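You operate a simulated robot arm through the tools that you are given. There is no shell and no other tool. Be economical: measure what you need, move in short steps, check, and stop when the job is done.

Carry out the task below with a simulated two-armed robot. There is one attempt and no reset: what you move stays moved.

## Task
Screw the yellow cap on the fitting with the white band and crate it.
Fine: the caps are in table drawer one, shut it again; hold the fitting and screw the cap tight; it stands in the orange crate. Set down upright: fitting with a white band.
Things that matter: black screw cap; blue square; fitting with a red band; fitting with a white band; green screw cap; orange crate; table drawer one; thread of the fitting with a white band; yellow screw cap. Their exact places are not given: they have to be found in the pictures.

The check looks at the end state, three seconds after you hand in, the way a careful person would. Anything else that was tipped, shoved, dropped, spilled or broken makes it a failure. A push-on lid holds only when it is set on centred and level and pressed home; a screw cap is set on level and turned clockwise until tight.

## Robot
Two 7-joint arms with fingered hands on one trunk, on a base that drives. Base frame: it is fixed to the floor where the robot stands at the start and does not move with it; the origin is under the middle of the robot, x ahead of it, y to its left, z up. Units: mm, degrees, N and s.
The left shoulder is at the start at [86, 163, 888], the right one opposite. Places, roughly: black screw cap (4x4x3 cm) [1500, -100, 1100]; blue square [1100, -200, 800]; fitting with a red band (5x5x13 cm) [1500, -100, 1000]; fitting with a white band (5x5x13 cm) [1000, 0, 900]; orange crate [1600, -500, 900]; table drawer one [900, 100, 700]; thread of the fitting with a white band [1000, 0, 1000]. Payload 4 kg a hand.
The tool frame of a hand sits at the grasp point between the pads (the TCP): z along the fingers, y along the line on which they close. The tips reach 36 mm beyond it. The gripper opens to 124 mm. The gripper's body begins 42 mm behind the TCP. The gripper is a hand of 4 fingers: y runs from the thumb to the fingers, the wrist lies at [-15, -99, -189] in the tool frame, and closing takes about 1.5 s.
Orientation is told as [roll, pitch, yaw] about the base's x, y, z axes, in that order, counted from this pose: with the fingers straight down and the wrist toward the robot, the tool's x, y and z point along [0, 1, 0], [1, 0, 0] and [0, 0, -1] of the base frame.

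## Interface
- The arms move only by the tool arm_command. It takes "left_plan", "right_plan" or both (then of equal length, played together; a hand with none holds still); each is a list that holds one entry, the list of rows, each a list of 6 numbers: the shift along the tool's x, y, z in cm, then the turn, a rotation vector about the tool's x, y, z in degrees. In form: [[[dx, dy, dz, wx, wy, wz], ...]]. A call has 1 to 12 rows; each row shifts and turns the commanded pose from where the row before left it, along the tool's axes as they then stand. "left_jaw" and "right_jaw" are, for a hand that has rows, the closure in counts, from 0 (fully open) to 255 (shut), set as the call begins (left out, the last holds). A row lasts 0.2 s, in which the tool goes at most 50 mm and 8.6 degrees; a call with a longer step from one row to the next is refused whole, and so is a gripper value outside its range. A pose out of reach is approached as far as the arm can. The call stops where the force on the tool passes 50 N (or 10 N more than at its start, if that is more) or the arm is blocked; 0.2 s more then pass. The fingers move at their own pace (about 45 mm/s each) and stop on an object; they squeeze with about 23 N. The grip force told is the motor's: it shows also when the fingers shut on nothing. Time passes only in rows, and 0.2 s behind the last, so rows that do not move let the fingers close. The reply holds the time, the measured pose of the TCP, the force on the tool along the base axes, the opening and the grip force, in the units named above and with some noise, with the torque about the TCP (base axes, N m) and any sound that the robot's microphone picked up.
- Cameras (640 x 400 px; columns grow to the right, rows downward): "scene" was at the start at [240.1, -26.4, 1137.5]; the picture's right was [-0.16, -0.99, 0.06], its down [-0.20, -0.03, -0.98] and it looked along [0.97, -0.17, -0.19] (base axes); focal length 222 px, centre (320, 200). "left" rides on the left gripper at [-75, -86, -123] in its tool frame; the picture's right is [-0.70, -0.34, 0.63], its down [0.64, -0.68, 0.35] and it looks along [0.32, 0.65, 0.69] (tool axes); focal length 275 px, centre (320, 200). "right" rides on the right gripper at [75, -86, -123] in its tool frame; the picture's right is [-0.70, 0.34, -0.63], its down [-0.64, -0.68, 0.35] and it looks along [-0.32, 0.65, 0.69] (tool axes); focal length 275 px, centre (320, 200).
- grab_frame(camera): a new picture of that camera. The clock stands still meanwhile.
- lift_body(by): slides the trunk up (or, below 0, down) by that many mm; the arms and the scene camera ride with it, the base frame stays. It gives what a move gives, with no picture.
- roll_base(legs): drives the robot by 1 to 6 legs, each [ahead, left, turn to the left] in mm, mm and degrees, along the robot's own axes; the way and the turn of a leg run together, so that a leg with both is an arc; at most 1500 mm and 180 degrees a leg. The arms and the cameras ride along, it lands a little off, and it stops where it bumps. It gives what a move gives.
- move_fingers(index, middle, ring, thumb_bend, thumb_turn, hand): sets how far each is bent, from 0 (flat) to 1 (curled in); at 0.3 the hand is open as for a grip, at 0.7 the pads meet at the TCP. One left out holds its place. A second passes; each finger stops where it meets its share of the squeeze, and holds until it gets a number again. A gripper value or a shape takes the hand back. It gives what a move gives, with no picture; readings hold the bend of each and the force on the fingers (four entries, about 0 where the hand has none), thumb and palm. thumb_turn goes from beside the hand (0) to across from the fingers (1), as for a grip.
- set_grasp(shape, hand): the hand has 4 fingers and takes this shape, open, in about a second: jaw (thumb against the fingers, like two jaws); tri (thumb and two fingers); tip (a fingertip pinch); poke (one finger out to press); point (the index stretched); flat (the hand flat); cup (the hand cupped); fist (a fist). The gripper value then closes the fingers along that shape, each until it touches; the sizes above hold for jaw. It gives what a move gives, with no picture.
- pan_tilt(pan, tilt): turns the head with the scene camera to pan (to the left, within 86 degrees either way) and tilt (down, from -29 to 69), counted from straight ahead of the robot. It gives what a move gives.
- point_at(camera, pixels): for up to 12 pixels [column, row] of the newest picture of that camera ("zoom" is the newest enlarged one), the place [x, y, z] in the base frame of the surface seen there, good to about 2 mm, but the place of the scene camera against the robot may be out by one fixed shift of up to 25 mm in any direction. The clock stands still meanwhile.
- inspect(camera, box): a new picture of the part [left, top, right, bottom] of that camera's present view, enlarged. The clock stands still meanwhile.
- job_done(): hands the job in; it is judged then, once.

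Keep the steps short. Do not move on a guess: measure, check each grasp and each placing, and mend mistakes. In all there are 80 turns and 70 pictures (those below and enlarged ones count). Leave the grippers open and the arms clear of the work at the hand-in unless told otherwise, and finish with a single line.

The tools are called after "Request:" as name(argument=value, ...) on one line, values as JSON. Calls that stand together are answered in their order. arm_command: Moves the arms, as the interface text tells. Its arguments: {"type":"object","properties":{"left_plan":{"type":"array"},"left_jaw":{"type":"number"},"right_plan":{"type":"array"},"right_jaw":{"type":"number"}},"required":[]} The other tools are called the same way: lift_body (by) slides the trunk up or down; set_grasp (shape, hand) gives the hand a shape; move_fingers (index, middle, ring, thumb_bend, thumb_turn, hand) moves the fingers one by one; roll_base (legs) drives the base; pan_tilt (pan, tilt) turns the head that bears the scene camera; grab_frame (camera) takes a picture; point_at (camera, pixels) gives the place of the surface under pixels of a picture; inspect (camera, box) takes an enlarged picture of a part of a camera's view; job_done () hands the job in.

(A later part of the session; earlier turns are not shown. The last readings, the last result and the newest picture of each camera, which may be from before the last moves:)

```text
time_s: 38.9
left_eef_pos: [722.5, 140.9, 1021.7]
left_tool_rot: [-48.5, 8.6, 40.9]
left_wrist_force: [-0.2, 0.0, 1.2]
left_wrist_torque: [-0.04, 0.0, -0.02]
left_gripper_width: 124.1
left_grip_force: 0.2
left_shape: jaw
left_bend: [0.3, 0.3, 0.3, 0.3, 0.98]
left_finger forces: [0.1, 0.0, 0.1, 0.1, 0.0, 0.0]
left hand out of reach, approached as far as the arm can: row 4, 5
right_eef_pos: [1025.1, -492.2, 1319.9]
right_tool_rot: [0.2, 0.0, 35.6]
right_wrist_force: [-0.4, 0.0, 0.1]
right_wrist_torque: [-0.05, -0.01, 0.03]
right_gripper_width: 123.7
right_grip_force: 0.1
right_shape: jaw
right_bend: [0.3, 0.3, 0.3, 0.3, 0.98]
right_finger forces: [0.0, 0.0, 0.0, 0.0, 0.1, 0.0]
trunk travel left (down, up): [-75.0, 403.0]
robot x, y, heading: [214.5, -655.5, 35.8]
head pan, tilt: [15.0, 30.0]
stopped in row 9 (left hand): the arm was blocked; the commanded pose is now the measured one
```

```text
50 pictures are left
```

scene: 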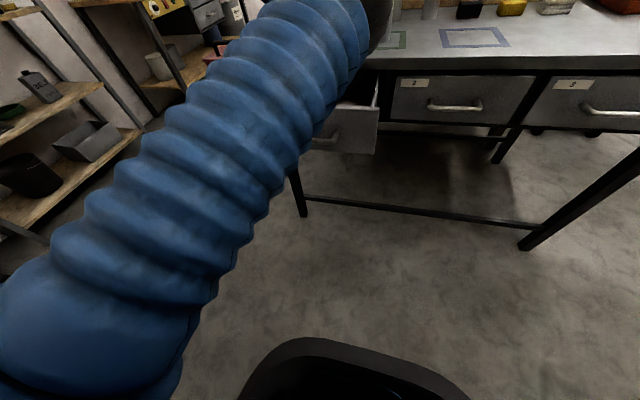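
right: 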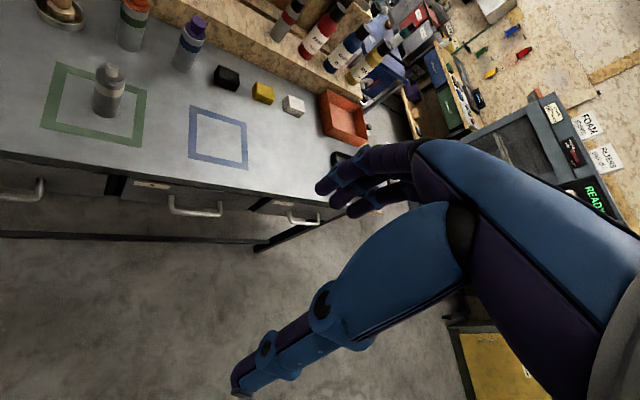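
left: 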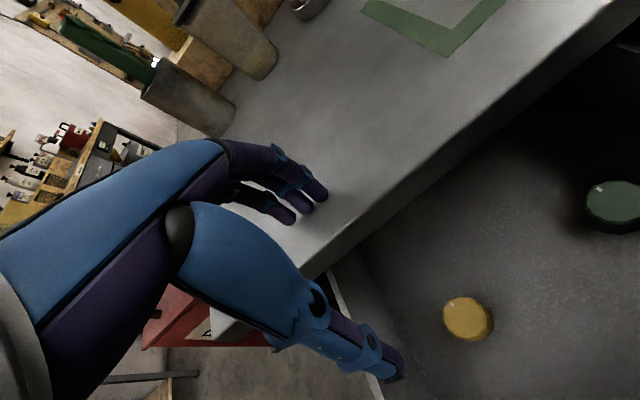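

Blocked again. I'll raise the head to see how the whole arm lies.

Request:
pan_tilt(pan=25, tilt=-5)

Request:
grab_frame(camera="scene")

Request:
grab_frame(camera="right")

```text
time_s: 39.9
left_eef_pos: [724.2, 139.0, 1022.1]
left_tool_rot: [-48.5, 8.5, 40.8]
left_wrist_force: [-0.1, 0.2, 0.0]
left_wrist_torque: [-0.03, -0.01, -0.01]
left_gripper_width: 124.0
left_grip_force: 0.0
left_shape: jaw
left_bend: [0.3, 0.3, 0.3, 0.3, 0.98]
left_finger forces: [0.0, 0.0, 0.0, 0.2, 0.1, 0.1]
right_eef_pos: [1024.5, -492.0, 1320.8]
right_tool_rot: [0.1, 0.1, 35.6]
right_wrist_force: [0.2, 0.0, 0.2]
right_wrist_torque: [0.03, -0.02, -0.01]
right_gripper_width: 123.9
right_grip_force: 0.0
right_shape: jaw
right_bend: [0.3, 0.3, 0.3, 0.3, 0.98]
right_finger forces: [0.1, 0.1, 0.1, 0.1, 0.0, 0.0]
trunk travel left (down, up): [-75.0, 403.0]
robot x, y, heading: [214.5, -659.7, 35.8]
head pan, tilt: [25.0, -5.0]
```

```text
49 pictures are left
```

scene: 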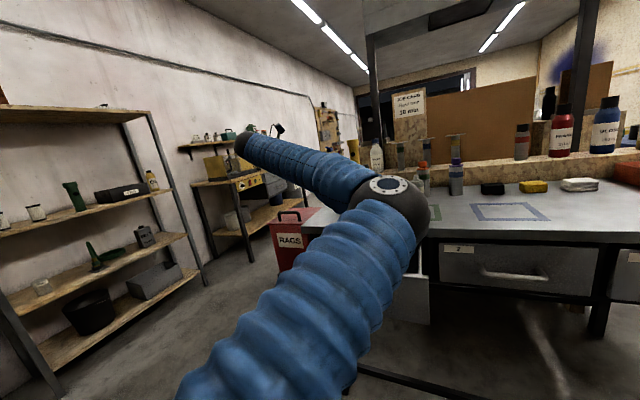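

```text
48 pictures are left
```

right: 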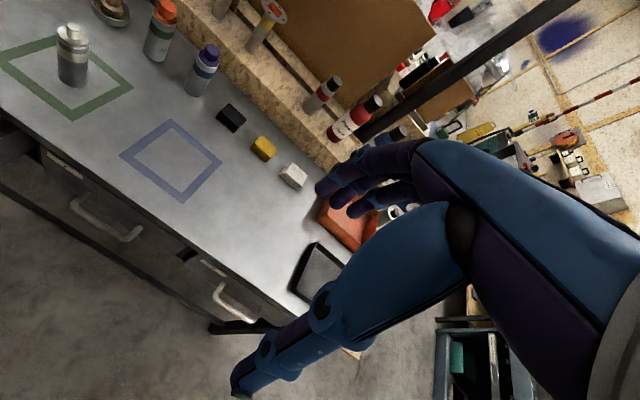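

The elbow is folded up and inward. I'll raise the trunk and turn away to the open floor on the right, so I can work the arm loose without touching anything.

Request:
lift_body(by=300)

Request:
roll_base(legs=[[0, 0, -80]])

Request:
lift_body(by=-300)

Request:
grab_frame(camera="scene")

```text
time_s: 42.9
left_eef_pos: [733.4, 147.8, 1314.3]
left_tool_rot: [-48.5, 9.2, 40.6]
left_wrist_force: [0.2, 0.1, -0.1]
left_wrist_torque: [0.01, -0.02, -0.01]
left_gripper_width: 123.8
left_grip_force: 0.2
left_shape: jaw
left_bend: [0.3, 0.3, 0.3, 0.3, 0.97]
left_finger forces: [0.1, 0.0, 0.1, 0.1, 0.1, 0.0]
right_eef_pos: [1036.0, -481.9, 1613.5]
right_tool_rot: [0.0, 0.6, 35.6]
right_wrist_force: [0.2, 0.7, -0.6]
right_wrist_torque: [-0.01, 0.0, 0.03]
right_gripper_width: 124.0
right_grip_force: 0.0
right_shape: jaw
right_bend: [0.3, 0.3, 0.3, 0.3, 0.98]
right_finger forces: [0.0, 0.1, 0.0, 0.0, 0.1, 0.0]
trunk travel left (down, up): [-375.0, 103.0]
robot x, y, heading: [213.5, -654.9, 35.8]
head pan, tilt: [25.0, -5.0]
```

```text
time_s: 43.8
left_eef_pos: [743.0, 135.0, 1320.2]
left_tool_rot: [-48.5, 8.6, 39.9]
left_wrist_force: [-0.4, -0.4, 0.7]
left_wrist_torque: [0.01, -0.04, 0.0]
left_gripper_width: 123.9
left_grip_force: 0.1
left_shape: jaw
left_bend: [0.3, 0.3, 0.3, 0.3, 0.97]
left_finger forces: [0.0, 0.0, 0.0, 0.0, 0.1, 0.0]
right_eef_pos: [1037.3, -498.2, 1618.8]
right_tool_rot: [0.0, 0.2, 34.9]
right_wrist_force: [0.4, -0.5, -0.8]
right_wrist_torque: [-0.02, -0.04, -0.01]
right_gripper_width: 124.1
right_grip_force: 0.0
right_shape: jaw
right_bend: [0.3, 0.3, 0.3, 0.3, 0.98]
right_finger forces: [0.1, 0.1, 0.0, 0.0, 0.0, 0.1]
trunk travel left (down, up): [-375.0, 103.0]
robot x, y, heading: [220.3, -653.7, 34.8]
head pan, tilt: [25.0, -5.0]
stopped in leg 1: the robot was blocked; the commanded pose is now the measured one
```

```text
time_s: 46.8
left_eef_pos: [737.2, 133.8, 1022.9]
left_tool_rot: [-48.6, 8.5, 40.1]
left_wrist_force: [-0.3, 0.7, -0.2]
left_wrist_torque: [0.03, -0.01, 0.01]
left_gripper_width: 123.9
left_grip_force: 0.2
left_shape: jaw
left_bend: [0.3, 0.3, 0.3, 0.3, 0.98]
left_finger forces: [0.0, 0.0, 0.1, 0.0, 0.0, 0.1]
right_eef_pos: [1028.5, -502.9, 1322.0]
right_tool_rot: [0.2, -0.1, 34.9]
right_wrist_force: [-0.4, -0.8, 0.5]
right_wrist_torque: [-0.02, -0.03, -0.02]
right_gripper_width: 124.0
right_grip_force: 0.1
right_shape: jaw
right_bend: [0.3, 0.3, 0.3, 0.3, 0.98]
right_finger forces: [0.1, 0.1, 0.0, 0.0, 0.0, 0.1]
trunk travel left (down, up): [-75.0, 403.0]
robot x, y, heading: [217.7, -660.8, 34.8]
head pan, tilt: [25.0, -5.0]
```

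```text
47 pictures are left
```

scene: 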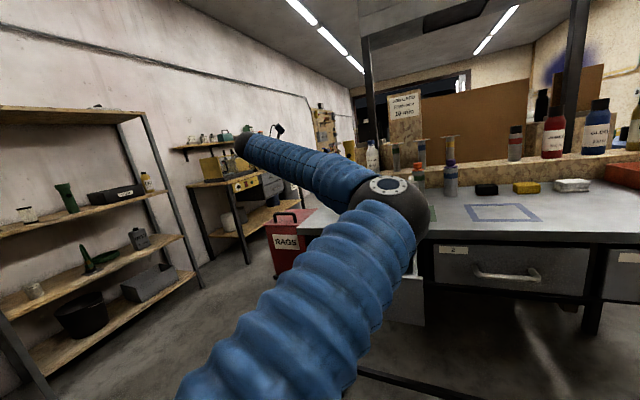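

Something close behind blocks backing and turning. Looking to the right rear and left rear.

Request:
pan_tilt(pan=-86, tilt=25)

Request:
grab_frame(camera="scene")

Request:
pan_tilt(pan=86, tilt=25)

Request:
grab_frame(camera="scene")

```text
time_s: 48.6
left_eef_pos: [738.4, 134.8, 1022.6]
left_tool_rot: [-48.5, 8.6, 40.0]
left_wrist_force: [-0.2, -0.5, 0.3]
left_wrist_torque: [0.0, -0.01, -0.01]
left_gripper_width: 123.6
left_grip_force: 0.0
left_shape: jaw
left_bend: [0.3, 0.3, 0.3, 0.3, 0.98]
left_finger forces: [0.0, 0.0, 0.0, 0.1, 0.0, 0.1]
right_eef_pos: [1032.1, -501.5, 1321.2]
right_tool_rot: [0.2, 0.0, 34.9]
right_wrist_force: [0.2, -0.6, 0.6]
right_wrist_torque: [-0.02, 0.0, 0.0]
right_gripper_width: 124.1
right_grip_force: 0.2
right_shape: jaw
right_bend: [0.3, 0.3, 0.3, 0.3, 0.98]
right_finger forces: [0.0, 0.1, 0.1, 0.0, 0.0, 0.0]
trunk travel left (down, up): [-75.0, 403.0]
robot x, y, heading: [214.7, -656.5, 35.2]
head pan, tilt: [-85.9, 25.0]
```

```text
46 pictures are left
```

scene: 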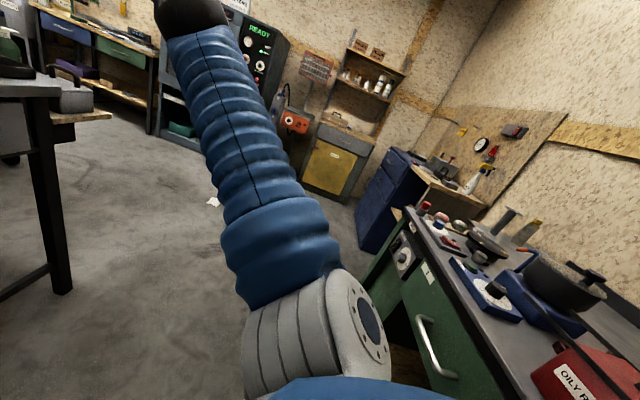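

```text
time_s: 51.2
left_eef_pos: [737.4, 133.5, 1022.3]
left_tool_rot: [-48.5, 8.5, 40.2]
left_wrist_force: [-0.1, -0.8, 0.9]
left_wrist_torque: [-0.01, 0.0, -0.02]
left_gripper_width: 124.0
left_grip_force: 0.1
left_shape: jaw
left_bend: [0.3, 0.3, 0.3, 0.3, 0.98]
left_finger forces: [0.0, 0.0, 0.0, 0.0, 0.0, 0.0]
right_eef_pos: [1030.5, -502.6, 1320.0]
right_tool_rot: [0.1, 0.0, 34.9]
right_wrist_force: [-0.7, -0.1, 0.2]
right_wrist_torque: [-0.02, -0.01, -0.02]
right_gripper_width: 124.0
right_grip_force: 0.0
right_shape: jaw
right_bend: [0.3, 0.3, 0.3, 0.3, 0.98]
right_finger forces: [0.1, 0.0, 0.1, 0.0, 0.0, 0.1]
trunk travel left (down, up): [-75.0, 403.0]
robot x, y, heading: [218.8, -656.6, 34.9]
head pan, tilt: [85.9, 25.0]
```

```text
45 pictures are left
```

scene: 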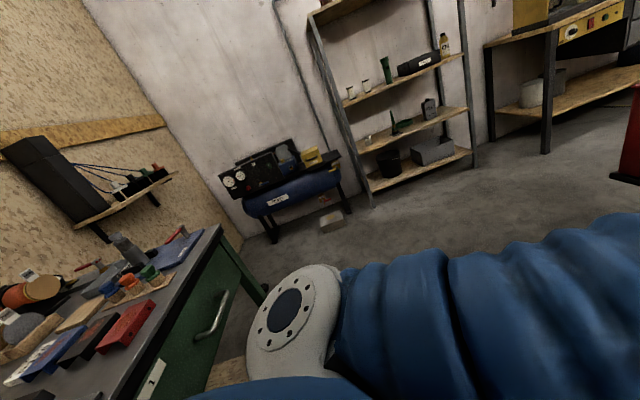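

A green tool bench stands right behind me. I'll lift the trunk, go forward and right into the free aisle, and turn there.

Request:
lift_body(by=300)

Request:
roll_base(legs=[[120, 0, 0], [0, -400, 0], [0, 0, -70]])

Request:
pan_tilt(pan=15, tilt=10)

Request:
grab_frame(camera="scene")

```text
time_s: 54.2
left_eef_pos: [743.8, 137.2, 1317.9]
left_tool_rot: [-48.6, 8.9, 39.8]
left_wrist_force: [-0.4, 0.3, -0.5]
left_wrist_torque: [-0.01, 0.0, -0.01]
left_gripper_width: 124.0
left_grip_force: 0.0
left_shape: jaw
left_bend: [0.3, 0.3, 0.3, 0.3, 0.98]
left_finger forces: [0.0, 0.0, 0.0, 0.0, 0.0, 0.1]
right_eef_pos: [1036.3, -496.5, 1616.5]
right_tool_rot: [-0.1, 0.3, 35.0]
right_wrist_force: [0.7, 0.8, -0.5]
right_wrist_torque: [-0.02, -0.01, 0.0]
right_gripper_width: 123.9
right_grip_force: 0.1
right_shape: jaw
right_bend: [0.3, 0.3, 0.3, 0.3, 0.98]
right_finger forces: [0.1, 0.0, 0.1, 0.0, 0.0, 0.0]
trunk travel left (down, up): [-375.0, 103.0]
robot x, y, heading: [215.3, -655.6, 34.6]
head pan, tilt: [85.9, 25.0]
```

```text
time_s: 60.7
left_eef_pos: [1451.4, -1184.5, 1323.0]
left_tool_rot: [-48.4, 8.5, -33.1]
left_wrist_force: [-0.1, 0.0, -0.4]
left_wrist_torque: [0.0, 0.03, 0.02]
left_gripper_width: 123.6
left_grip_force: 0.1
left_shape: jaw
left_bend: [0.3, 0.3, 0.3, 0.3, 0.98]
left_finger forces: [0.0, 0.0, 0.0, 0.0, 0.0, 0.0]
right_eef_pos: [930.5, -1649.5, 1620.4]
right_tool_rot: [0.1, -0.1, -38.1]
right_wrist_force: [-0.7, -0.3, -0.2]
right_wrist_torque: [-0.03, 0.0, 0.01]
right_gripper_width: 123.9
right_grip_force: 0.0
right_shape: jaw
right_bend: [0.3, 0.3, 0.3, 0.3, 0.98]
right_finger forces: [0.0, 0.0, 0.0, 0.0, 0.1, 0.1]
trunk travel left (down, up): [-375.0, 103.0]
robot x, y, heading: [546.4, -913.5, -38.2]
head pan, tilt: [85.9, 25.0]
```

```text
time_s: 62.2
left_eef_pos: [1451.2, -1183.8, 1322.6]
left_tool_rot: [-48.5, 8.4, -33.1]
left_wrist_force: [0.2, 1.2, -0.5]
left_wrist_torque: [-0.01, 0.01, 0.02]
left_gripper_width: 123.6
left_grip_force: 0.0
left_shape: jaw
left_bend: [0.3, 0.3, 0.3, 0.3, 0.98]
left_finger forces: [0.1, 0.0, 0.0, 0.0, 0.0, 0.0]
right_eef_pos: [930.4, -1649.5, 1620.2]
right_tool_rot: [0.1, 0.0, -38.1]
right_wrist_force: [-0.3, -1.0, 0.2]
right_wrist_torque: [-0.02, -0.02, -0.03]
right_gripper_width: 123.9
right_grip_force: 0.0
right_shape: jaw
right_bend: [0.3, 0.3, 0.3, 0.3, 0.98]
right_finger forces: [0.0, 0.0, 0.0, 0.0, 0.0, 0.0]
trunk travel left (down, up): [-375.0, 103.0]
robot x, y, heading: [546.4, -914.9, -37.7]
head pan, tilt: [15.0, 10.0]
```

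```text
44 pictures are left
```

scene: 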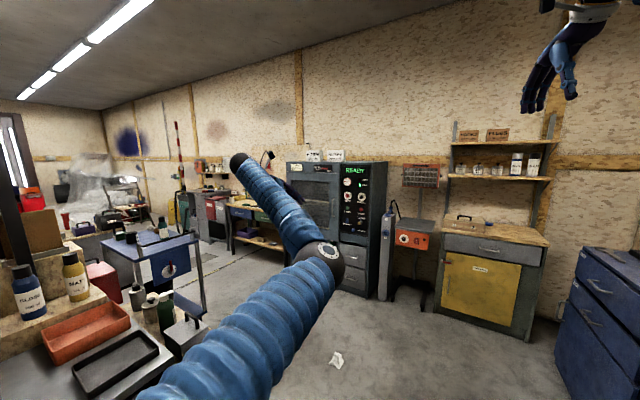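

There's free space ahead. I'll undo the roll, then swing the left hand inward across the body so the elbow has to rise and pass over.

Request:
arm_command(left_plan=[[[0, 0, 0, 0, 8.1, 0], [0, 0, 0, 0, 8.1, 0], [0, 0, 0, 0, 8.1, 0], [0, 0, 0, 0, 8.1, 0], [0, 0, 0, 0, 8.1, 0], [0, 0, 0, 0, 8.0, 0], [-5, 0, 0, -4, 0, 0], [-5, 0, 0, -4, 0, 0], [-5, 0, 0, 0, 0, 0], [-5, 0, 0, 0, 0, 0], [-5, 0, 0, 0, 0, 0], [-5, 0, 0, 0, 0, 0]]])

Request:
arm_command(left_plan=[[[-4, -1, 0, 0, 0, 0], [-4, -1, 0, 0, 0, 0], [-4, -1, 0, 0, 0, 0], [-4, -2, 0, 0, 0, 0], [-4, -2, 0, 0, 0, 0]]])

Request:
grab_frame(camera="scene")

```text
time_s: 64.8
left_eef_pos: [1289.8, -1439.4, 1323.7]
left_tool_rot: [-0.1, 0.4, -33.0]
left_wrist_force: [-0.6, -0.1, -0.4]
left_wrist_torque: [-0.02, 0.03, 0.02]
left_gripper_width: 123.9
left_grip_force: 0.2
left_shape: jaw
left_bend: [0.3, 0.3, 0.3, 0.3, 0.98]
left_finger forces: [0.0, 0.1, 0.0, 0.0, 0.0, 0.0]
right_eef_pos: [929.8, -1651.3, 1620.5]
right_tool_rot: [0.2, -0.1, -38.0]
right_wrist_force: [-0.2, -0.4, 0.7]
right_wrist_torque: [-0.04, -0.02, 0.02]
right_gripper_width: 124.0
right_grip_force: 0.0
right_shape: jaw
right_bend: [0.3, 0.3, 0.3, 0.3, 0.98]
right_finger forces: [0.0, 0.0, 0.1, 0.0, 0.1, 0.0]
trunk travel left (down, up): [-375.0, 103.0]
robot x, y, heading: [546.7, -918.7, -38.4]
head pan, tilt: [15.0, 10.0]
```

```text
time_s: 66.0
left_eef_pos: [1116.8, -1566.4, 1322.8]
left_tool_rot: [0.0, 0.5, -32.9]
left_wrist_force: [0.5, -0.1, -0.2]
left_wrist_torque: [0.02, 0.0, -0.03]
left_gripper_width: 123.9
left_grip_force: 0.0
left_shape: jaw
left_bend: [0.3, 0.3, 0.3, 0.3, 0.98]
left_finger forces: [0.0, 0.0, 0.1, 0.0, 0.1, 0.0]
right_eef_pos: [929.9, -1651.5, 1621.4]
right_tool_rot: [0.2, 0.1, -38.1]
right_wrist_force: [-0.3, -0.6, 0.0]
right_wrist_torque: [0.01, 0.01, -0.02]
right_gripper_width: 123.8
right_grip_force: 0.1
right_shape: jaw
right_bend: [0.3, 0.3, 0.3, 0.3, 0.98]
right_finger forces: [0.0, 0.0, 0.0, 0.0, 0.0, 0.0]
trunk travel left (down, up): [-375.0, 103.0]
robot x, y, heading: [543.4, -917.1, -38.3]
head pan, tilt: [15.0, 10.0]
```

```text
43 pictures are left
```

scene: 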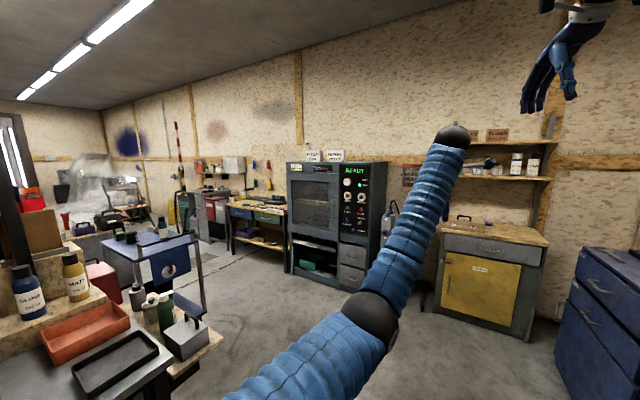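

The hand now crosses to the right and the elbow hangs low, which is progress. I'll pull the hand in and up here, then bring it back left.

Request:
arm_command(left_plan=[[[0, -4, 0, 0, 0, 0], [0, -4, 0, 0, 0, 0], [0, -4, 0, 0, 0, 0], [0, -4, 0, 0, 0, 0], [0, -4, 0, 0, 0, 0], [0, -3, 0, 0, 0, 0], [0, -3, 0, 0, 0, 0]]])

Request:
grab_frame(camera="scene")

```text
time_s: 67.6
left_eef_pos: [1028.2, -1574.5, 1311.3]
left_tool_rot: [-1.2, -2.1, -34.2]
left_wrist_force: [1.3, -0.2, 0.9]
left_wrist_torque: [0.0, 0.01, 0.03]
left_gripper_width: 124.2
left_grip_force: 0.0
left_shape: jaw
left_bend: [0.3, 0.3, 0.3, 0.3, 0.97]
left_finger forces: [0.1, 0.0, 0.1, 0.0, 0.1, 0.0]
left hand out of reach, approached as far as the arm can: row 1, 2, 3, 4, 5, 6, 7
right_eef_pos: [929.9, -1650.2, 1620.3]
right_tool_rot: [0.1, 0.1, -38.3]
right_wrist_force: [-0.3, -1.3, -0.2]
right_wrist_torque: [0.01, -0.01, -0.01]
right_gripper_width: 123.8
right_grip_force: 0.0
right_shape: jaw
right_bend: [0.3, 0.3, 0.3, 0.3, 0.98]
right_finger forces: [0.0, 0.0, 0.0, 0.0, 0.0, 0.1]
trunk travel left (down, up): [-375.0, 103.0]
robot x, y, heading: [544.9, -914.4, -38.3]
head pan, tilt: [15.0, 10.0]
```

```text
42 pictures are left
```

scene: 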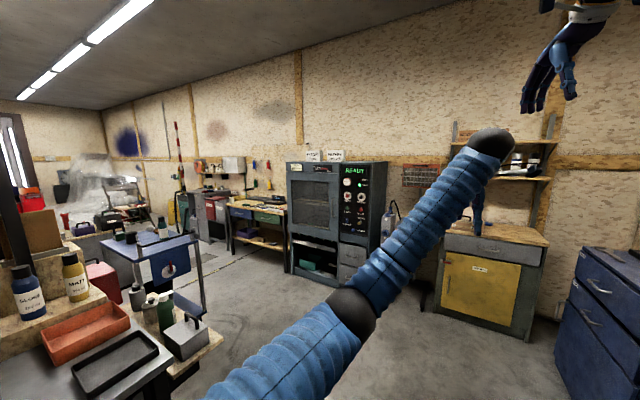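

The elbow now hangs down, midway between inward and outward. I'll roll the fingers to the right to draw it outward.

Request:
arm_command(left_plan=[[[0, 0, 0, 0, -8.5, 0], [0, 0, 0, 0, -8.5, 0], [0, 0, 0, 0, -8.5, 0], [0, 0, 0, 0, -8.5, 0], [0, 0, 0, 0, -8.5, 0], [0, 0, 0, 0, -8.5, 0], [0, 0, 0, 0, -8.5, 0], [0, 0, 0, 0, -8.5, 0]]])

Request:
grab_frame(camera="scene")

```text
time_s: 69.4
left_eef_pos: [1038.9, -1572.3, 1321.4]
left_tool_rot: [-69.3, -2.4, -33.7]
left_wrist_force: [0.8, -0.8, -0.5]
left_wrist_torque: [-0.03, 0.01, -0.02]
left_gripper_width: 124.0
left_grip_force: 0.0
left_shape: jaw
left_bend: [0.3, 0.3, 0.3, 0.3, 0.97]
left_finger forces: [0.0, 0.0, 0.1, 0.0, 0.0, 0.1]
right_eef_pos: [931.6, -1648.3, 1620.2]
right_tool_rot: [-0.1, 0.0, -38.1]
right_wrist_force: [1.2, -1.2, 0.1]
right_wrist_torque: [-0.02, -0.02, 0.03]
right_gripper_width: 123.8
right_grip_force: 0.1
right_shape: jaw
right_bend: [0.3, 0.3, 0.3, 0.3, 0.98]
right_finger forces: [0.0, 0.0, 0.1, 0.0, 0.1, 0.0]
trunk travel left (down, up): [-375.0, 103.0]
robot x, y, heading: [543.5, -921.4, -37.9]
head pan, tilt: [15.0, 10.0]
```

```text
41 pictures are left
```

scene: 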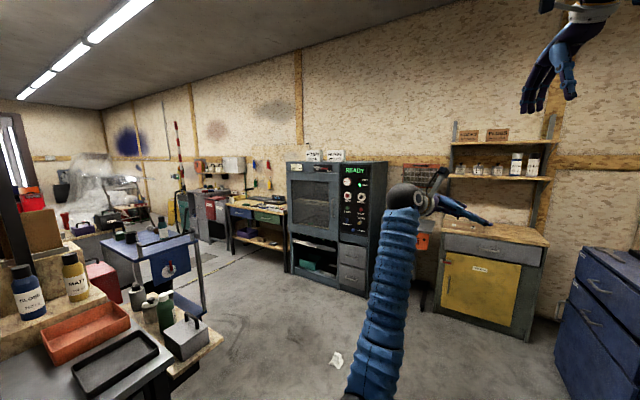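

Good, the fingers-right pose is reached and the forearm stands upright. I'll pull in toward the body to see whether the elbow goes outward.

Request:
arm_command(left_plan=[[[0, -3, -2, 0, 0, 0], [0, -3, -2, 0, 0, 0], [0, -3, -2, 0, 0, 0], [0, -3, -2, 0, 0, 0], [0, -3, -2, 0, 0, 0], [0, 0, -4, 0, 0, 0], [0, 0, -4, 0, 0, 0]]])

Request:
grab_frame(camera="scene")

```text
time_s: 71.0
left_eef_pos: [995.9, -1349.6, 1375.4]
left_tool_rot: [-69.2, -1.9, -34.4]
left_wrist_force: [-0.2, 1.6, -0.3]
left_wrist_torque: [0.0, -0.02, 0.02]
left_gripper_width: 124.0
left_grip_force: 0.1
left_shape: jaw
left_bend: [0.3, 0.3, 0.3, 0.3, 0.98]
left_finger forces: [0.1, 0.0, 0.0, 0.0, 0.1, 0.1]
right_eef_pos: [930.5, -1647.8, 1621.9]
right_tool_rot: [0.1, 0.0, -38.2]
right_wrist_force: [-0.4, 0.7, 0.3]
right_wrist_torque: [-0.01, -0.04, 0.01]
right_gripper_width: 124.1
right_grip_force: 0.1
right_shape: jaw
right_bend: [0.3, 0.3, 0.3, 0.3, 0.98]
right_finger forces: [0.0, 0.0, 0.0, 0.0, 0.0, 0.0]
trunk travel left (down, up): [-375.0, 103.0]
robot x, y, heading: [545.9, -919.8, -38.1]
head pan, tilt: [15.0, 10.0]
```

```text
40 pictures are left
```

scene: 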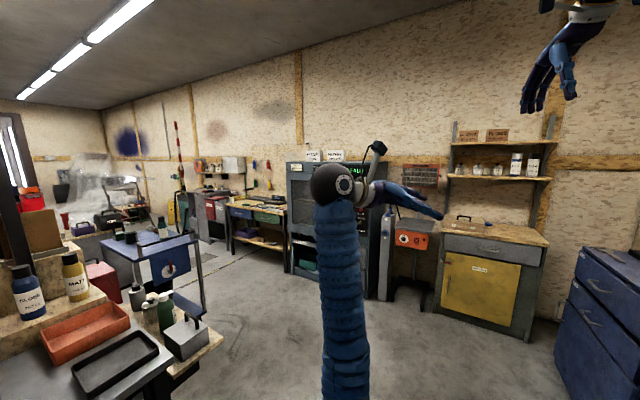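

Everything was reached, now 619 mm ahead. I'll move left by 24 cm and undo the roll to fingers-down.

Request:
arm_command(left_plan=[[[1.6, 0, -4.2, 0, 0, 0], [1.6, 0, -4.2, 0, 0, 0], [1.6, 0, -4.2, 0, 0, 0], [1.6, 0, -4.2, 0, 0, 0], [0, 0, 0, 0, 8.6, 0], [0, 0, 0, 0, 8.6, 0], [0, 0, 0, 0, 8.6, 0], [0, 0, 0, 0, 8.6, 0], [0, 0, 0, 0, 8.6, 0], [0, 0, 0, 0, 8.6, 0], [0, 0, 0, 0, 8.6, 0], [0, 0, 0, 0, 8.6, 0]]])

Request:
grab_frame(camera="scene")

```text
time_s: 73.6
left_eef_pos: [1099.3, -1203.0, 1376.5]
left_tool_rot: [-0.2, -2.1, -34.2]
left_wrist_force: [0.9, 0.4, 0.3]
left_wrist_torque: [0.0, 0.01, 0.03]
left_gripper_width: 124.1
left_grip_force: 0.1
left_shape: jaw
left_bend: [0.3, 0.3, 0.3, 0.3, 0.98]
left_finger forces: [0.0, 0.0, 0.0, 0.1, 0.1, 0.0]
right_eef_pos: [928.3, -1649.0, 1620.5]
right_tool_rot: [0.1, 0.0, -38.2]
right_wrist_force: [0.0, 0.5, 0.7]
right_wrist_torque: [0.0, 0.0, 0.02]
right_gripper_width: 123.6
right_grip_force: 0.0
right_shape: jaw
right_bend: [0.3, 0.3, 0.3, 0.3, 0.98]
right_finger forces: [0.0, 0.1, 0.1, 0.0, 0.0, 0.0]
trunk travel left (down, up): [-375.0, 103.0]
robot x, y, heading: [544.4, -916.2, -38.2]
head pan, tilt: [15.0, 10.0]
```

```text
39 pictures are left
```

scene: 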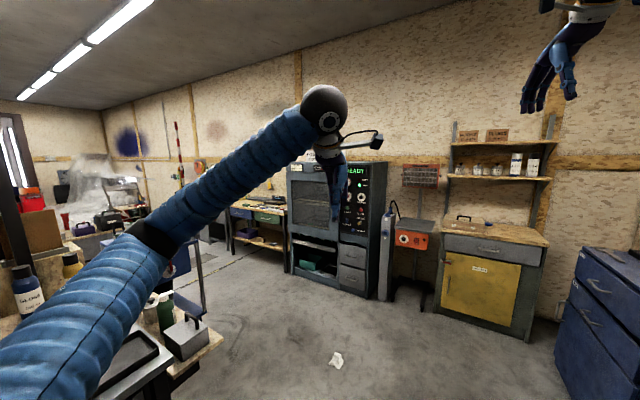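

The elbow is outward now and the arm is healthy at 613 mm ahead. I'll turn back to the table and drive so the cap is about 715 mm ahead of the left arm.

Request:
roll_base(legs=[[0, 0, 73.6], [-15, 430, 0]])

Request:
grab_frame(camera="left")

```text
time_s: 79.3
left_eef_pos: [730.0, -130.7, 1375.3]
left_tool_rot: [-0.4, -1.9, 38.7]
left_wrist_force: [-0.1, 0.0, -0.5]
left_wrist_torque: [0.02, 0.01, -0.01]
left_gripper_width: 124.0
left_grip_force: 0.1
left_shape: jaw
left_bend: [0.3, 0.3, 0.3, 0.3, 0.98]
left_finger forces: [0.0, 0.0, 0.0, 0.1, 0.1, 0.0]
right_eef_pos: [1104.8, -425.7, 1620.2]
right_tool_rot: [0.1, -0.1, 34.9]
right_wrist_force: [-1.1, 0.0, -0.4]
right_wrist_torque: [0.01, 0.0, 0.01]
right_gripper_width: 124.2
right_grip_force: 0.0
right_shape: jaw
right_bend: [0.3, 0.3, 0.3, 0.3, 0.98]
right_finger forces: [0.0, 0.1, 0.1, 0.0, 0.0, 0.0]
trunk travel left (down, up): [-375.0, 103.0]
robot x, y, heading: [291.8, -578.6, 35.1]
head pan, tilt: [15.0, 10.0]
```

```text
38 pictures are left
```

left: 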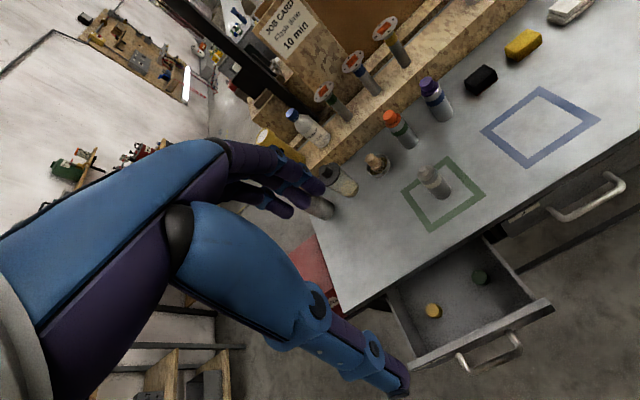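

A clear view of the open drawer. Measuring the cap at (433,310), the drawer rim, the handle and the fitting again.

Request:
point_at(camera="left", pixels=[[433, 308], [433, 311], [480, 275], [415, 365], [545, 305], [462, 362], [515, 338], [390, 290], [470, 240], [426, 167], [450, 320], [480, 352]])

Request:
inspect(camera="left", box=[368, 220, 560, 340])

```text
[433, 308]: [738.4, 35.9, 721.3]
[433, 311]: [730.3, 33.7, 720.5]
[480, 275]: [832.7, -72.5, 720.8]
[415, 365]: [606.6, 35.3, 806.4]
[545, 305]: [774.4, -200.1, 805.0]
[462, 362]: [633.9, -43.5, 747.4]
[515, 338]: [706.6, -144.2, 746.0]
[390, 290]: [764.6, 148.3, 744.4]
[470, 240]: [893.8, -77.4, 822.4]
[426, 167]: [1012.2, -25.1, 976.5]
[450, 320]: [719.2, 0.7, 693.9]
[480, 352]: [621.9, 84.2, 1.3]
```

```text
3.33 times, centred on (464, 280) of left
```

zoom: 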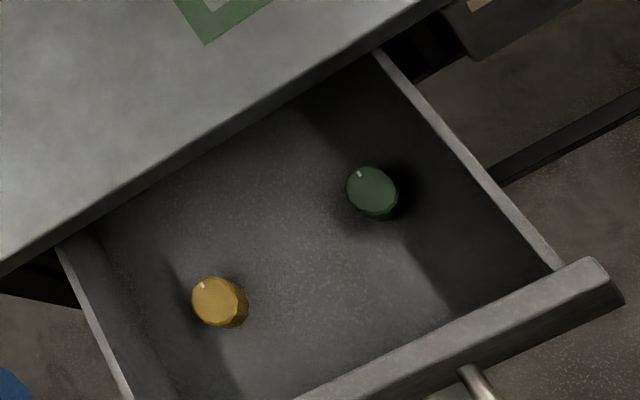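

The cap centre is at about [733, 36], top z 721. The drawer now shows its front at n≈515, so there are roughly 13 mm clear on each side of the hand. I'll lower the trunk, square up the hand and go above the cap with a partial opening.

Request:
lift_body(by=-300)

Request:
arm_command(left_plan=[[[0, 0, 0, 1.9, 0, 3.3], [2.7, 1.9, 0, 0, 0, 0], [2.7, 1.9, 0, 0, 0, 0], [2.7, 1.9, 0, 0, 0, 0], [2.7, 1.8, 0, 0, 0, 0], [2.6, 1.8, 0, 0, 0, 0], [0, 0, 3, 0, 0, 0], [0, 0, 4, 0, 0, 0], [0, 0, 4, 0, 0, 0], [0, 0, 4, 0, 0, 0]]], left_jaw=85)

Request:
grab_frame(camera="left")

```text
time_s: 82.3
left_eef_pos: [728.8, -131.8, 1075.8]
left_tool_rot: [-0.3, -2.1, 38.7]
left_wrist_force: [0.3, -0.2, 0.0]
left_wrist_torque: [-0.02, 0.03, -0.02]
left_gripper_width: 123.7
left_grip_force: 0.0
left_shape: jaw
left_bend: [0.3, 0.3, 0.3, 0.3, 0.98]
left_finger forces: [0.0, 0.0, 0.0, 0.0, 0.0, 0.0]
right_eef_pos: [1105.0, -426.6, 1323.0]
right_tool_rot: [0.0, -0.1, 34.9]
right_wrist_force: [0.8, -0.2, -0.2]
right_wrist_torque: [0.04, -0.01, 0.0]
right_gripper_width: 124.1
right_grip_force: 0.1
right_shape: jaw
right_bend: [0.3, 0.3, 0.3, 0.3, 0.98]
right_finger forces: [0.0, 0.0, 0.1, 0.0, 0.1, 0.1]
trunk travel left (down, up): [-75.0, 403.0]
robot x, y, heading: [292.5, -578.9, 34.5]
head pan, tilt: [15.0, 10.0]
```

```text
time_s: 84.5
left_eef_pos: [730.3, 28.2, 927.3]
left_tool_rot: [-0.3, -0.1, 35.4]
left_wrist_force: [0.2, -0.1, 0.2]
left_wrist_torque: [-0.01, 0.03, -0.03]
left_gripper_width: 83.1
left_grip_force: 0.1
left_shape: jaw
left_bend: [0.35, 0.39, 0.38, 0.51, 0.99]
left_finger forces: [0.0, 0.0, 0.0, 0.0, 0.0, 0.1]
right_eef_pos: [1105.9, -426.5, 1318.8]
right_tool_rot: [0.1, 0.0, 34.9]
right_wrist_force: [-0.4, -0.7, -0.3]
right_wrist_torque: [-0.01, -0.02, 0.01]
right_gripper_width: 124.0
right_grip_force: 0.1
right_shape: jaw
right_bend: [0.3, 0.3, 0.3, 0.3, 0.98]
right_finger forces: [0.0, 0.1, 0.0, 0.0, 0.0, 0.1]
trunk travel left (down, up): [-75.0, 403.0]
robot x, y, heading: [292.6, -583.1, 34.8]
head pan, tilt: [15.0, 10.0]
```

```text
36 pictures are left
```

left: 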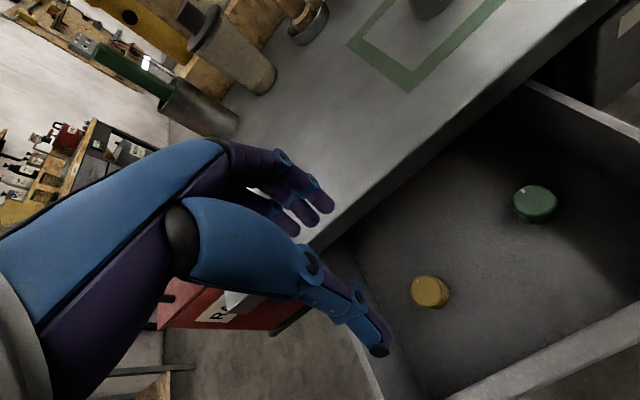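

Re-measuring the cap from this closer view.

Request:
point_at(camera="left", pixels=[[427, 290], [413, 290], [441, 288], [428, 278], [430, 304], [320, 205], [378, 345], [330, 185], [345, 230], [480, 385]])

```text
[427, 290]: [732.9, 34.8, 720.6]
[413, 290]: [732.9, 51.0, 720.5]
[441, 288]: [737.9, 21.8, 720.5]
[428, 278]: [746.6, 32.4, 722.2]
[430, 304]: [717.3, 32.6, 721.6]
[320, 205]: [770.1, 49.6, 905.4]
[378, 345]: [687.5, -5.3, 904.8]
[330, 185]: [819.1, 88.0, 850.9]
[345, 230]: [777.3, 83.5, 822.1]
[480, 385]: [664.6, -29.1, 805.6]
```

The cap is at [733, 36] and I'm within 8 mm of it. I'll shift slightly and go straight down, slowly at the end.

Request:
arm_command(left_plan=[[[0.48, 0.4, 0, 0, 0, 0], [0, 0, 4, 0, 0, 0], [0, 0, 4, 0, 0, 0], [0, 0, 4, 0, 0, 0], [0, 0, 3, 0, 0, 0], [0, 0, 2, 0, 0, 0], [0, 0, 1.5, 0, 0, 0], [0, 0, 1, 0, 0, 0]]])

Request:
grab_frame(camera="left")

```text
time_s: 85.3
left_eef_pos: [729.3, 33.9, 869.2]
left_tool_rot: [-0.5, -1.3, 35.5]
left_wrist_force: [-4.5, -4.1, 24.0]
left_wrist_torque: [1.0, -1.11, 0.0]
left_gripper_width: 82.6
left_grip_force: 0.0
left_shape: jaw
left_bend: [0.35, 0.39, 0.38, 0.51, 0.99]
left_finger forces: [0.0, 25.2, 0.0, 0.0, 0.0, 0.1]
right_eef_pos: [1104.6, -426.6, 1320.8]
right_tool_rot: [-0.1, 0.2, 34.8]
right_wrist_force: [0.2, 1.0, -0.9]
right_wrist_torque: [0.0, 0.0, 0.0]
right_gripper_width: 124.0
right_grip_force: 0.0
right_shape: jaw
right_bend: [0.3, 0.3, 0.3, 0.3, 0.98]
right_finger forces: [0.0, 0.0, 0.1, 0.0, 0.0, 0.0]
trunk travel left (down, up): [-75.0, 403.0]
robot x, y, heading: [291.1, -578.1, 35.2]
head pan, tilt: [15.0, 10.0]
stopped in row 3 (left hand): the force on the tool passed its limit at 64 N (the readings are from after the stop); the commanded pose is now the measured one
```

```text
35 pictures are left
```

left: 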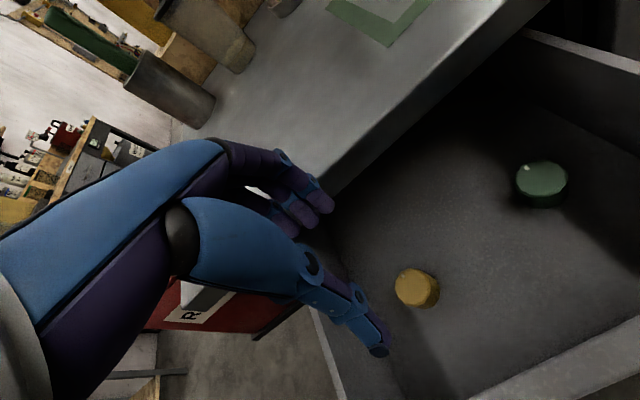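

The middle finger touched the table edge (64 N, stopped), so the finger side needs more room there. I'll lift and turn the hand 75° clockwise so it closes along the drawer's width.

Request:
arm_command(left_plan=[[[0, 0, -3, 0, 0, 0], [0, 0, -3, 0, 0, 0], [0, 0, -2, 0, 0, 8.4], [0, 0, 0, 1.2, 0, 8.3], [0, 0, 0, 0, 0, 8.4], [0, 0, 0, 0, 0, 8.4], [0, 0, 0, 0, 0, 8.4], [0, 0, 0, 0, 0, 8.4], [0, 0, 0, 0, 0, 8.4], [0, 0, 0, 0, 0, 8.4], [0, 0, 0, 0, 0, 8.4]]], left_jaw=92)

Request:
grab_frame(camera="left")

```text
time_s: 87.7
left_eef_pos: [728.6, 35.3, 944.4]
left_tool_rot: [-0.1, -0.2, -40.0]
left_wrist_force: [0.6, -0.5, 0.7]
left_wrist_torque: [0.0, -0.06, -0.02]
left_gripper_width: 79.6
left_grip_force: 0.1
left_shape: jaw
left_bend: [0.36, 0.4, 0.38, 0.52, 0.99]
left_finger forces: [0.1, 0.1, 0.1, 0.0, 0.0, 0.0]
right_eef_pos: [1106.5, -425.4, 1318.8]
right_tool_rot: [0.0, 0.1, 34.9]
right_wrist_force: [-0.5, 0.4, 0.0]
right_wrist_torque: [0.03, 0.01, -0.01]
right_gripper_width: 123.7
right_grip_force: 0.1
right_shape: jaw
right_bend: [0.3, 0.3, 0.3, 0.3, 0.98]
right_finger forces: [0.1, 0.0, 0.0, 0.1, 0.0, 0.0]
trunk travel left (down, up): [-75.0, 403.0]
robot x, y, heading: [291.7, -580.7, 34.7]
head pan, tilt: [15.0, 10.0]
```

```text
34 pictures are left
```

left: 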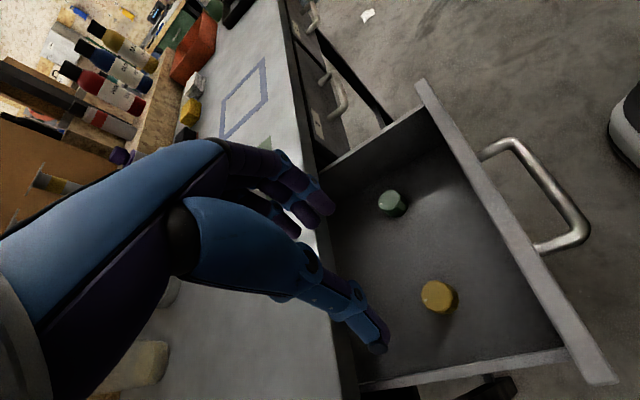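

Measuring the fingertips, the thumb, the cap and the table edge in this pose to check clearances.

Request:
point_at(camera="left", pixels=[[325, 208], [293, 228], [275, 190], [310, 190], [378, 346], [350, 310], [436, 294], [341, 350], [328, 240], [365, 383]])

```text
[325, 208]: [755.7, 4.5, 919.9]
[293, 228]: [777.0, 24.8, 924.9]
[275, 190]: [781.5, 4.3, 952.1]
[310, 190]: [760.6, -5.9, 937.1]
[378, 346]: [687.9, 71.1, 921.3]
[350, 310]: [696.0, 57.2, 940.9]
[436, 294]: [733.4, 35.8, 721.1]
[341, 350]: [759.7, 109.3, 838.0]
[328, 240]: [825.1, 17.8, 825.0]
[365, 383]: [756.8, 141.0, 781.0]
```

Clearances are about 20 mm to the table edge and to the left wall. I'll shift 10 mm along y and go down to the cap.

Request:
arm_command(left_plan=[[[0.1, 1.0, 0, 0, 0, 0], [0, 0, 4, 0, 0, 0], [0, 0, 4, 0, 0, 0], [0, 0, 4, 0, 0, 0], [0, 0, 4, 0, 0, 0], [0, 0, 2.5, 0, 0, 0], [0, 0, 1.5, 0, 0, 0], [0, 0, 1.0, 0, 0, 0]]])

Request:
grab_frame(camera="left")

```text
time_s: 89.5
left_eef_pos: [736.1, 27.0, 735.4]
left_tool_rot: [-0.2, -0.4, -40.0]
left_wrist_force: [0.5, -0.9, -0.2]
left_wrist_torque: [-0.01, 0.0, -0.02]
left_gripper_width: 79.3
left_grip_force: 0.1
left_shape: jaw
left_bend: [0.36, 0.4, 0.38, 0.52, 0.99]
left_finger forces: [0.0, 0.0, 0.1, 0.0, 0.0, 0.0]
right_eef_pos: [1106.0, -424.2, 1318.6]
right_tool_rot: [0.0, 0.0, 34.9]
right_wrist_force: [0.8, -1.0, -0.6]
right_wrist_torque: [0.0, 0.03, 0.01]
right_gripper_width: 123.9
right_grip_force: 0.2
right_shape: jaw
right_bend: [0.3, 0.3, 0.3, 0.3, 0.98]
right_finger forces: [0.0, 0.0, 0.1, 0.0, 0.0, 0.0]
trunk travel left (down, up): [-75.0, 403.0]
robot x, y, heading: [294.5, -579.8, 35.1]
head pan, tilt: [15.0, 10.0]
```

```text
33 pictures are left
```

left: 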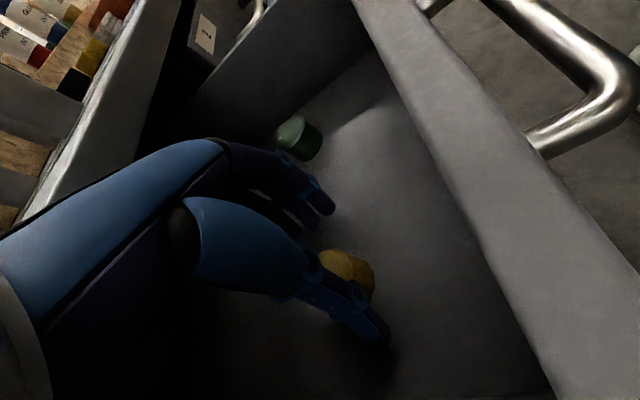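

The cap is between the thumb and the fingers. A small x fix, 4 mm down, then close.

Request:
arm_command(left_plan=[[[0.4, -0.4, 0.4, 0, 0, 0]]])

Request:
arm_command(left_plan=[[[0, 0, 0, 0, 0, 0], [0, 0, 0, 0, 0, 0], [0, 0, 0, 0, 0, 0], [0, 0, 0, 0, 0, 0], [0, 0, 0, 0, 0, 0], [0, 0, 0, 0, 0, 0], [0, 0, 0, 0, 0, 0], [0, 0, 0, 0, 0, 0]]], left_jaw=255)

Request:
grab_frame(camera="left")

```text
time_s: 89.9
left_eef_pos: [735.9, 32.8, 730.6]
left_tool_rot: [-0.2, -0.4, -40.1]
left_wrist_force: [0.3, -0.2, 0.6]
left_wrist_torque: [-0.02, 0.0, 0.02]
left_gripper_width: 79.3
left_grip_force: 0.1
left_shape: jaw
left_bend: [0.36, 0.4, 0.38, 0.52, 0.99]
left_finger forces: [0.0, 0.0, 0.0, 0.0, 0.0, 0.0]
right_eef_pos: [1107.4, -425.8, 1319.9]
right_tool_rot: [0.1, 0.0, 34.8]
right_wrist_force: [0.0, -0.2, -0.2]
right_wrist_torque: [0.02, 0.01, 0.0]
right_gripper_width: 123.9
right_grip_force: 0.0
right_shape: jaw
right_bend: [0.3, 0.3, 0.3, 0.3, 0.98]
right_finger forces: [0.0, 0.0, 0.0, 0.0, 0.1, 0.0]
trunk travel left (down, up): [-75.0, 403.0]
robot x, y, heading: [293.3, -576.4, 34.8]
head pan, tilt: [15.0, 10.0]
```

```text
time_s: 91.7
left_eef_pos: [735.6, 31.8, 733.8]
left_tool_rot: [-0.2, -0.2, -40.1]
left_wrist_force: [0.6, -0.6, 18.6]
left_wrist_torque: [-0.27, -0.4, 0.0]
left_gripper_width: 28.7
left_grip_force: 23.1
left_shape: jaw
left_bend: [0.54, 0.54, 0.63, 0.64, 1.0]
left_finger forces: [13.3, 11.3, 0.0, 0.1, 29.8, 0.0]
right_eef_pos: [1105.5, -427.5, 1321.6]
right_tool_rot: [0.1, 0.1, 34.8]
right_wrist_force: [0.0, -0.6, 0.4]
right_wrist_torque: [-0.01, 0.0, -0.02]
right_gripper_width: 123.9
right_grip_force: 0.1
right_shape: jaw
right_bend: [0.3, 0.3, 0.3, 0.3, 0.98]
right_finger forces: [0.0, 0.0, 0.0, 0.0, 0.1, 0.0]
trunk travel left (down, up): [-75.0, 403.0]
robot x, y, heading: [291.7, -578.7, 34.9]
head pan, tilt: [15.0, 10.0]
```

```text
32 pictures are left
```

left: 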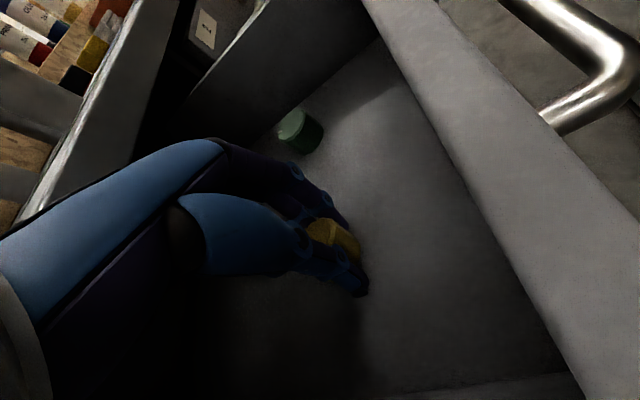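

Gripped by index, middle and thumb. I'll lift clear of the drawer and look closely at how the cap sits.

Request:
arm_command(left_plan=[[[0, 0, -1, 0, 0, 0], [0, 0, -3, 0, 0, 0], [0, 0, -4, 0, 0, 0], [0, 0, -4, 0, 0, 0], [0, 0, -4, 0, 0, 0], [0, 0, -4, 0, 0, 0], [0, 0, -4, 0, 0, 0], [0, 0, -4, 0, 0, 0], [0, 0, -4, 0, 0, 0]]])

Request:
inspect(camera="left", box=[240, 150, 480, 300])

Request:
pan_tilt(pan=15, tilt=20)

Request:
grab_frame(camera="scene")

```text
time_s: 93.7
left_eef_pos: [736.0, 33.5, 1050.5]
left_tool_rot: [-0.2, -0.3, -40.0]
left_wrist_force: [-0.1, -0.3, -0.3]
left_wrist_torque: [-0.03, 0.03, 0.0]
left_gripper_width: 26.9
left_grip_force: 22.7
left_shape: jaw
left_bend: [0.54, 0.54, 0.63, 0.64, 1.0]
left_finger forces: [14.5, 11.2, 0.1, 0.1, 26.3, 0.0]
right_eef_pos: [1106.2, -426.3, 1321.6]
right_tool_rot: [0.1, 0.0, 34.7]
right_wrist_force: [-1.1, 0.0, 0.2]
right_wrist_torque: [0.0, 0.0, 0.02]
right_gripper_width: 124.2
right_grip_force: 0.1
right_shape: jaw
right_bend: [0.3, 0.3, 0.3, 0.3, 0.98]
right_finger forces: [0.0, 0.1, 0.1, 0.0, 0.0, 0.0]
trunk travel left (down, up): [-75.0, 403.0]
robot x, y, heading: [292.1, -581.2, 34.9]
head pan, tilt: [15.0, 10.0]
```

```text
2.67 times, centred on (360, 225) of left
```

zoom: 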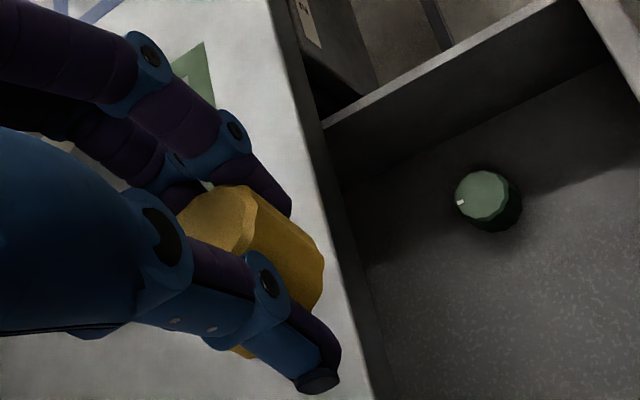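

```text
time_s: 94.4
left_eef_pos: [736.1, 34.0, 1048.4]
left_tool_rot: [-0.2, -0.3, -40.0]
left_wrist_force: [-0.5, -0.2, -1.1]
left_wrist_torque: [0.01, 0.0, -0.01]
left_gripper_width: 27.0
left_grip_force: 23.0
left_shape: jaw
left_bend: [0.54, 0.54, 0.63, 0.64, 1.0]
left_finger forces: [14.5, 11.3, 0.1, 0.0, 26.2, 0.0]
right_eef_pos: [1106.0, -425.4, 1321.0]
right_tool_rot: [0.0, 0.1, 34.8]
right_wrist_force: [0.3, -0.2, 0.6]
right_wrist_torque: [0.03, -0.02, 0.01]
right_gripper_width: 124.1
right_grip_force: 0.1
right_shape: jaw
right_bend: [0.3, 0.3, 0.3, 0.3, 0.98]
right_finger forces: [0.0, 0.0, 0.1, 0.0, 0.0, 0.2]
trunk travel left (down, up): [-75.0, 403.0]
robot x, y, heading: [293.7, -578.3, 35.0]
head pan, tilt: [15.0, 20.0]
```

```text
30 pictures are left
```

scene: 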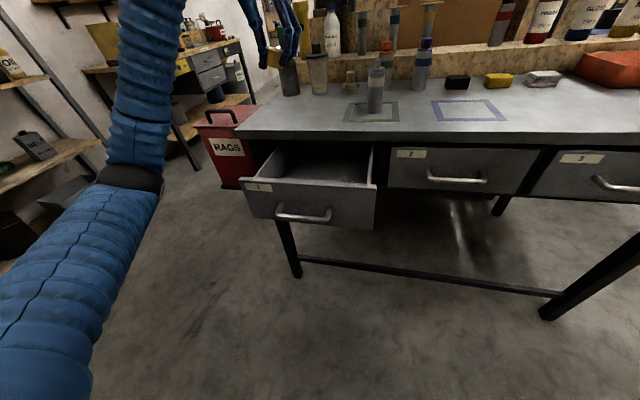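

Zooming on the held cap from the scene camera to judge its tilt.

Request:
inspect(camera="scene", box=[232, 20, 328, 80])

Request:
point_at(camera="left", pixels=[[320, 225], [326, 232], [333, 227], [328, 222], [345, 243], [352, 252], [357, 262], [342, 236]])

```text
6.67 times, centred on (280, 50) of scene
```

zoom: 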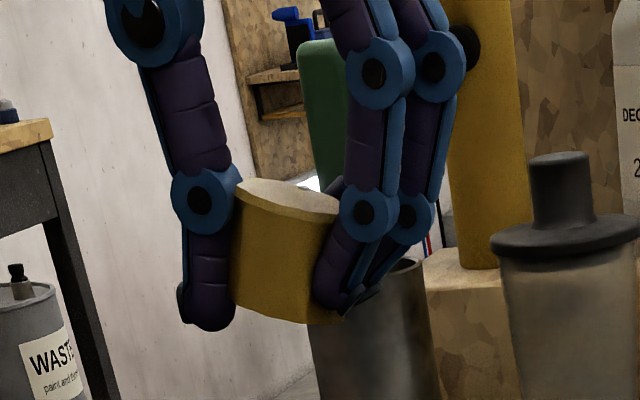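

```text
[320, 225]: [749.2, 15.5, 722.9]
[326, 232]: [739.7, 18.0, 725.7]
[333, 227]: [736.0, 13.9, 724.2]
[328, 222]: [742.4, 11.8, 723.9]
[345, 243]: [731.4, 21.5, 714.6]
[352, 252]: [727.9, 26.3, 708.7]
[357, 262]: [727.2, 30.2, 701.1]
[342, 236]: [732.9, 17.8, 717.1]
```

The cap looks a little tilted, lower on the finger side. I'll measure its top face.

Request:
point_at(camera="zoom", pixels=[[250, 186], [268, 186], [290, 195], [315, 198], [326, 206], [280, 188], [305, 206], [255, 193], [240, 250], [245, 290], [280, 250], [300, 300]])

Request:
inspect(camera="left", box=[290, 190, 386, 250])

```text
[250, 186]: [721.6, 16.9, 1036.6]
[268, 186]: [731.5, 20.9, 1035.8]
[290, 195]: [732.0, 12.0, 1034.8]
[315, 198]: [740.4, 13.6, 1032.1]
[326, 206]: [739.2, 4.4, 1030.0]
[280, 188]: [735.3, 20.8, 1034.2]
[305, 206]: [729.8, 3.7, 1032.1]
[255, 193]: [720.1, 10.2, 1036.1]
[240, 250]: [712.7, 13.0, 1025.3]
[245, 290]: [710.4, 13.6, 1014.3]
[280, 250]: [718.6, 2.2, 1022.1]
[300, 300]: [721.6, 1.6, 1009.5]
```

```text
6.67 times, centred on (338, 220) of left
```

zoom: 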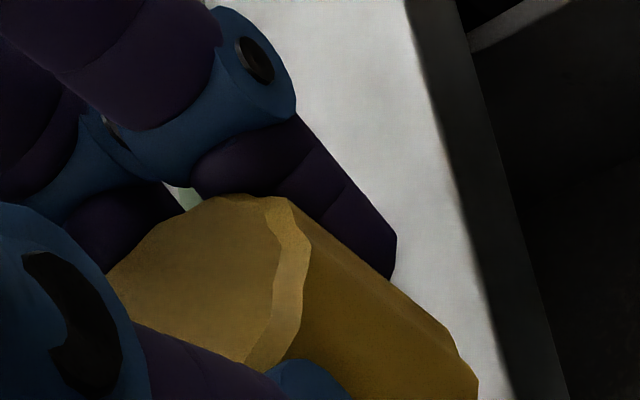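

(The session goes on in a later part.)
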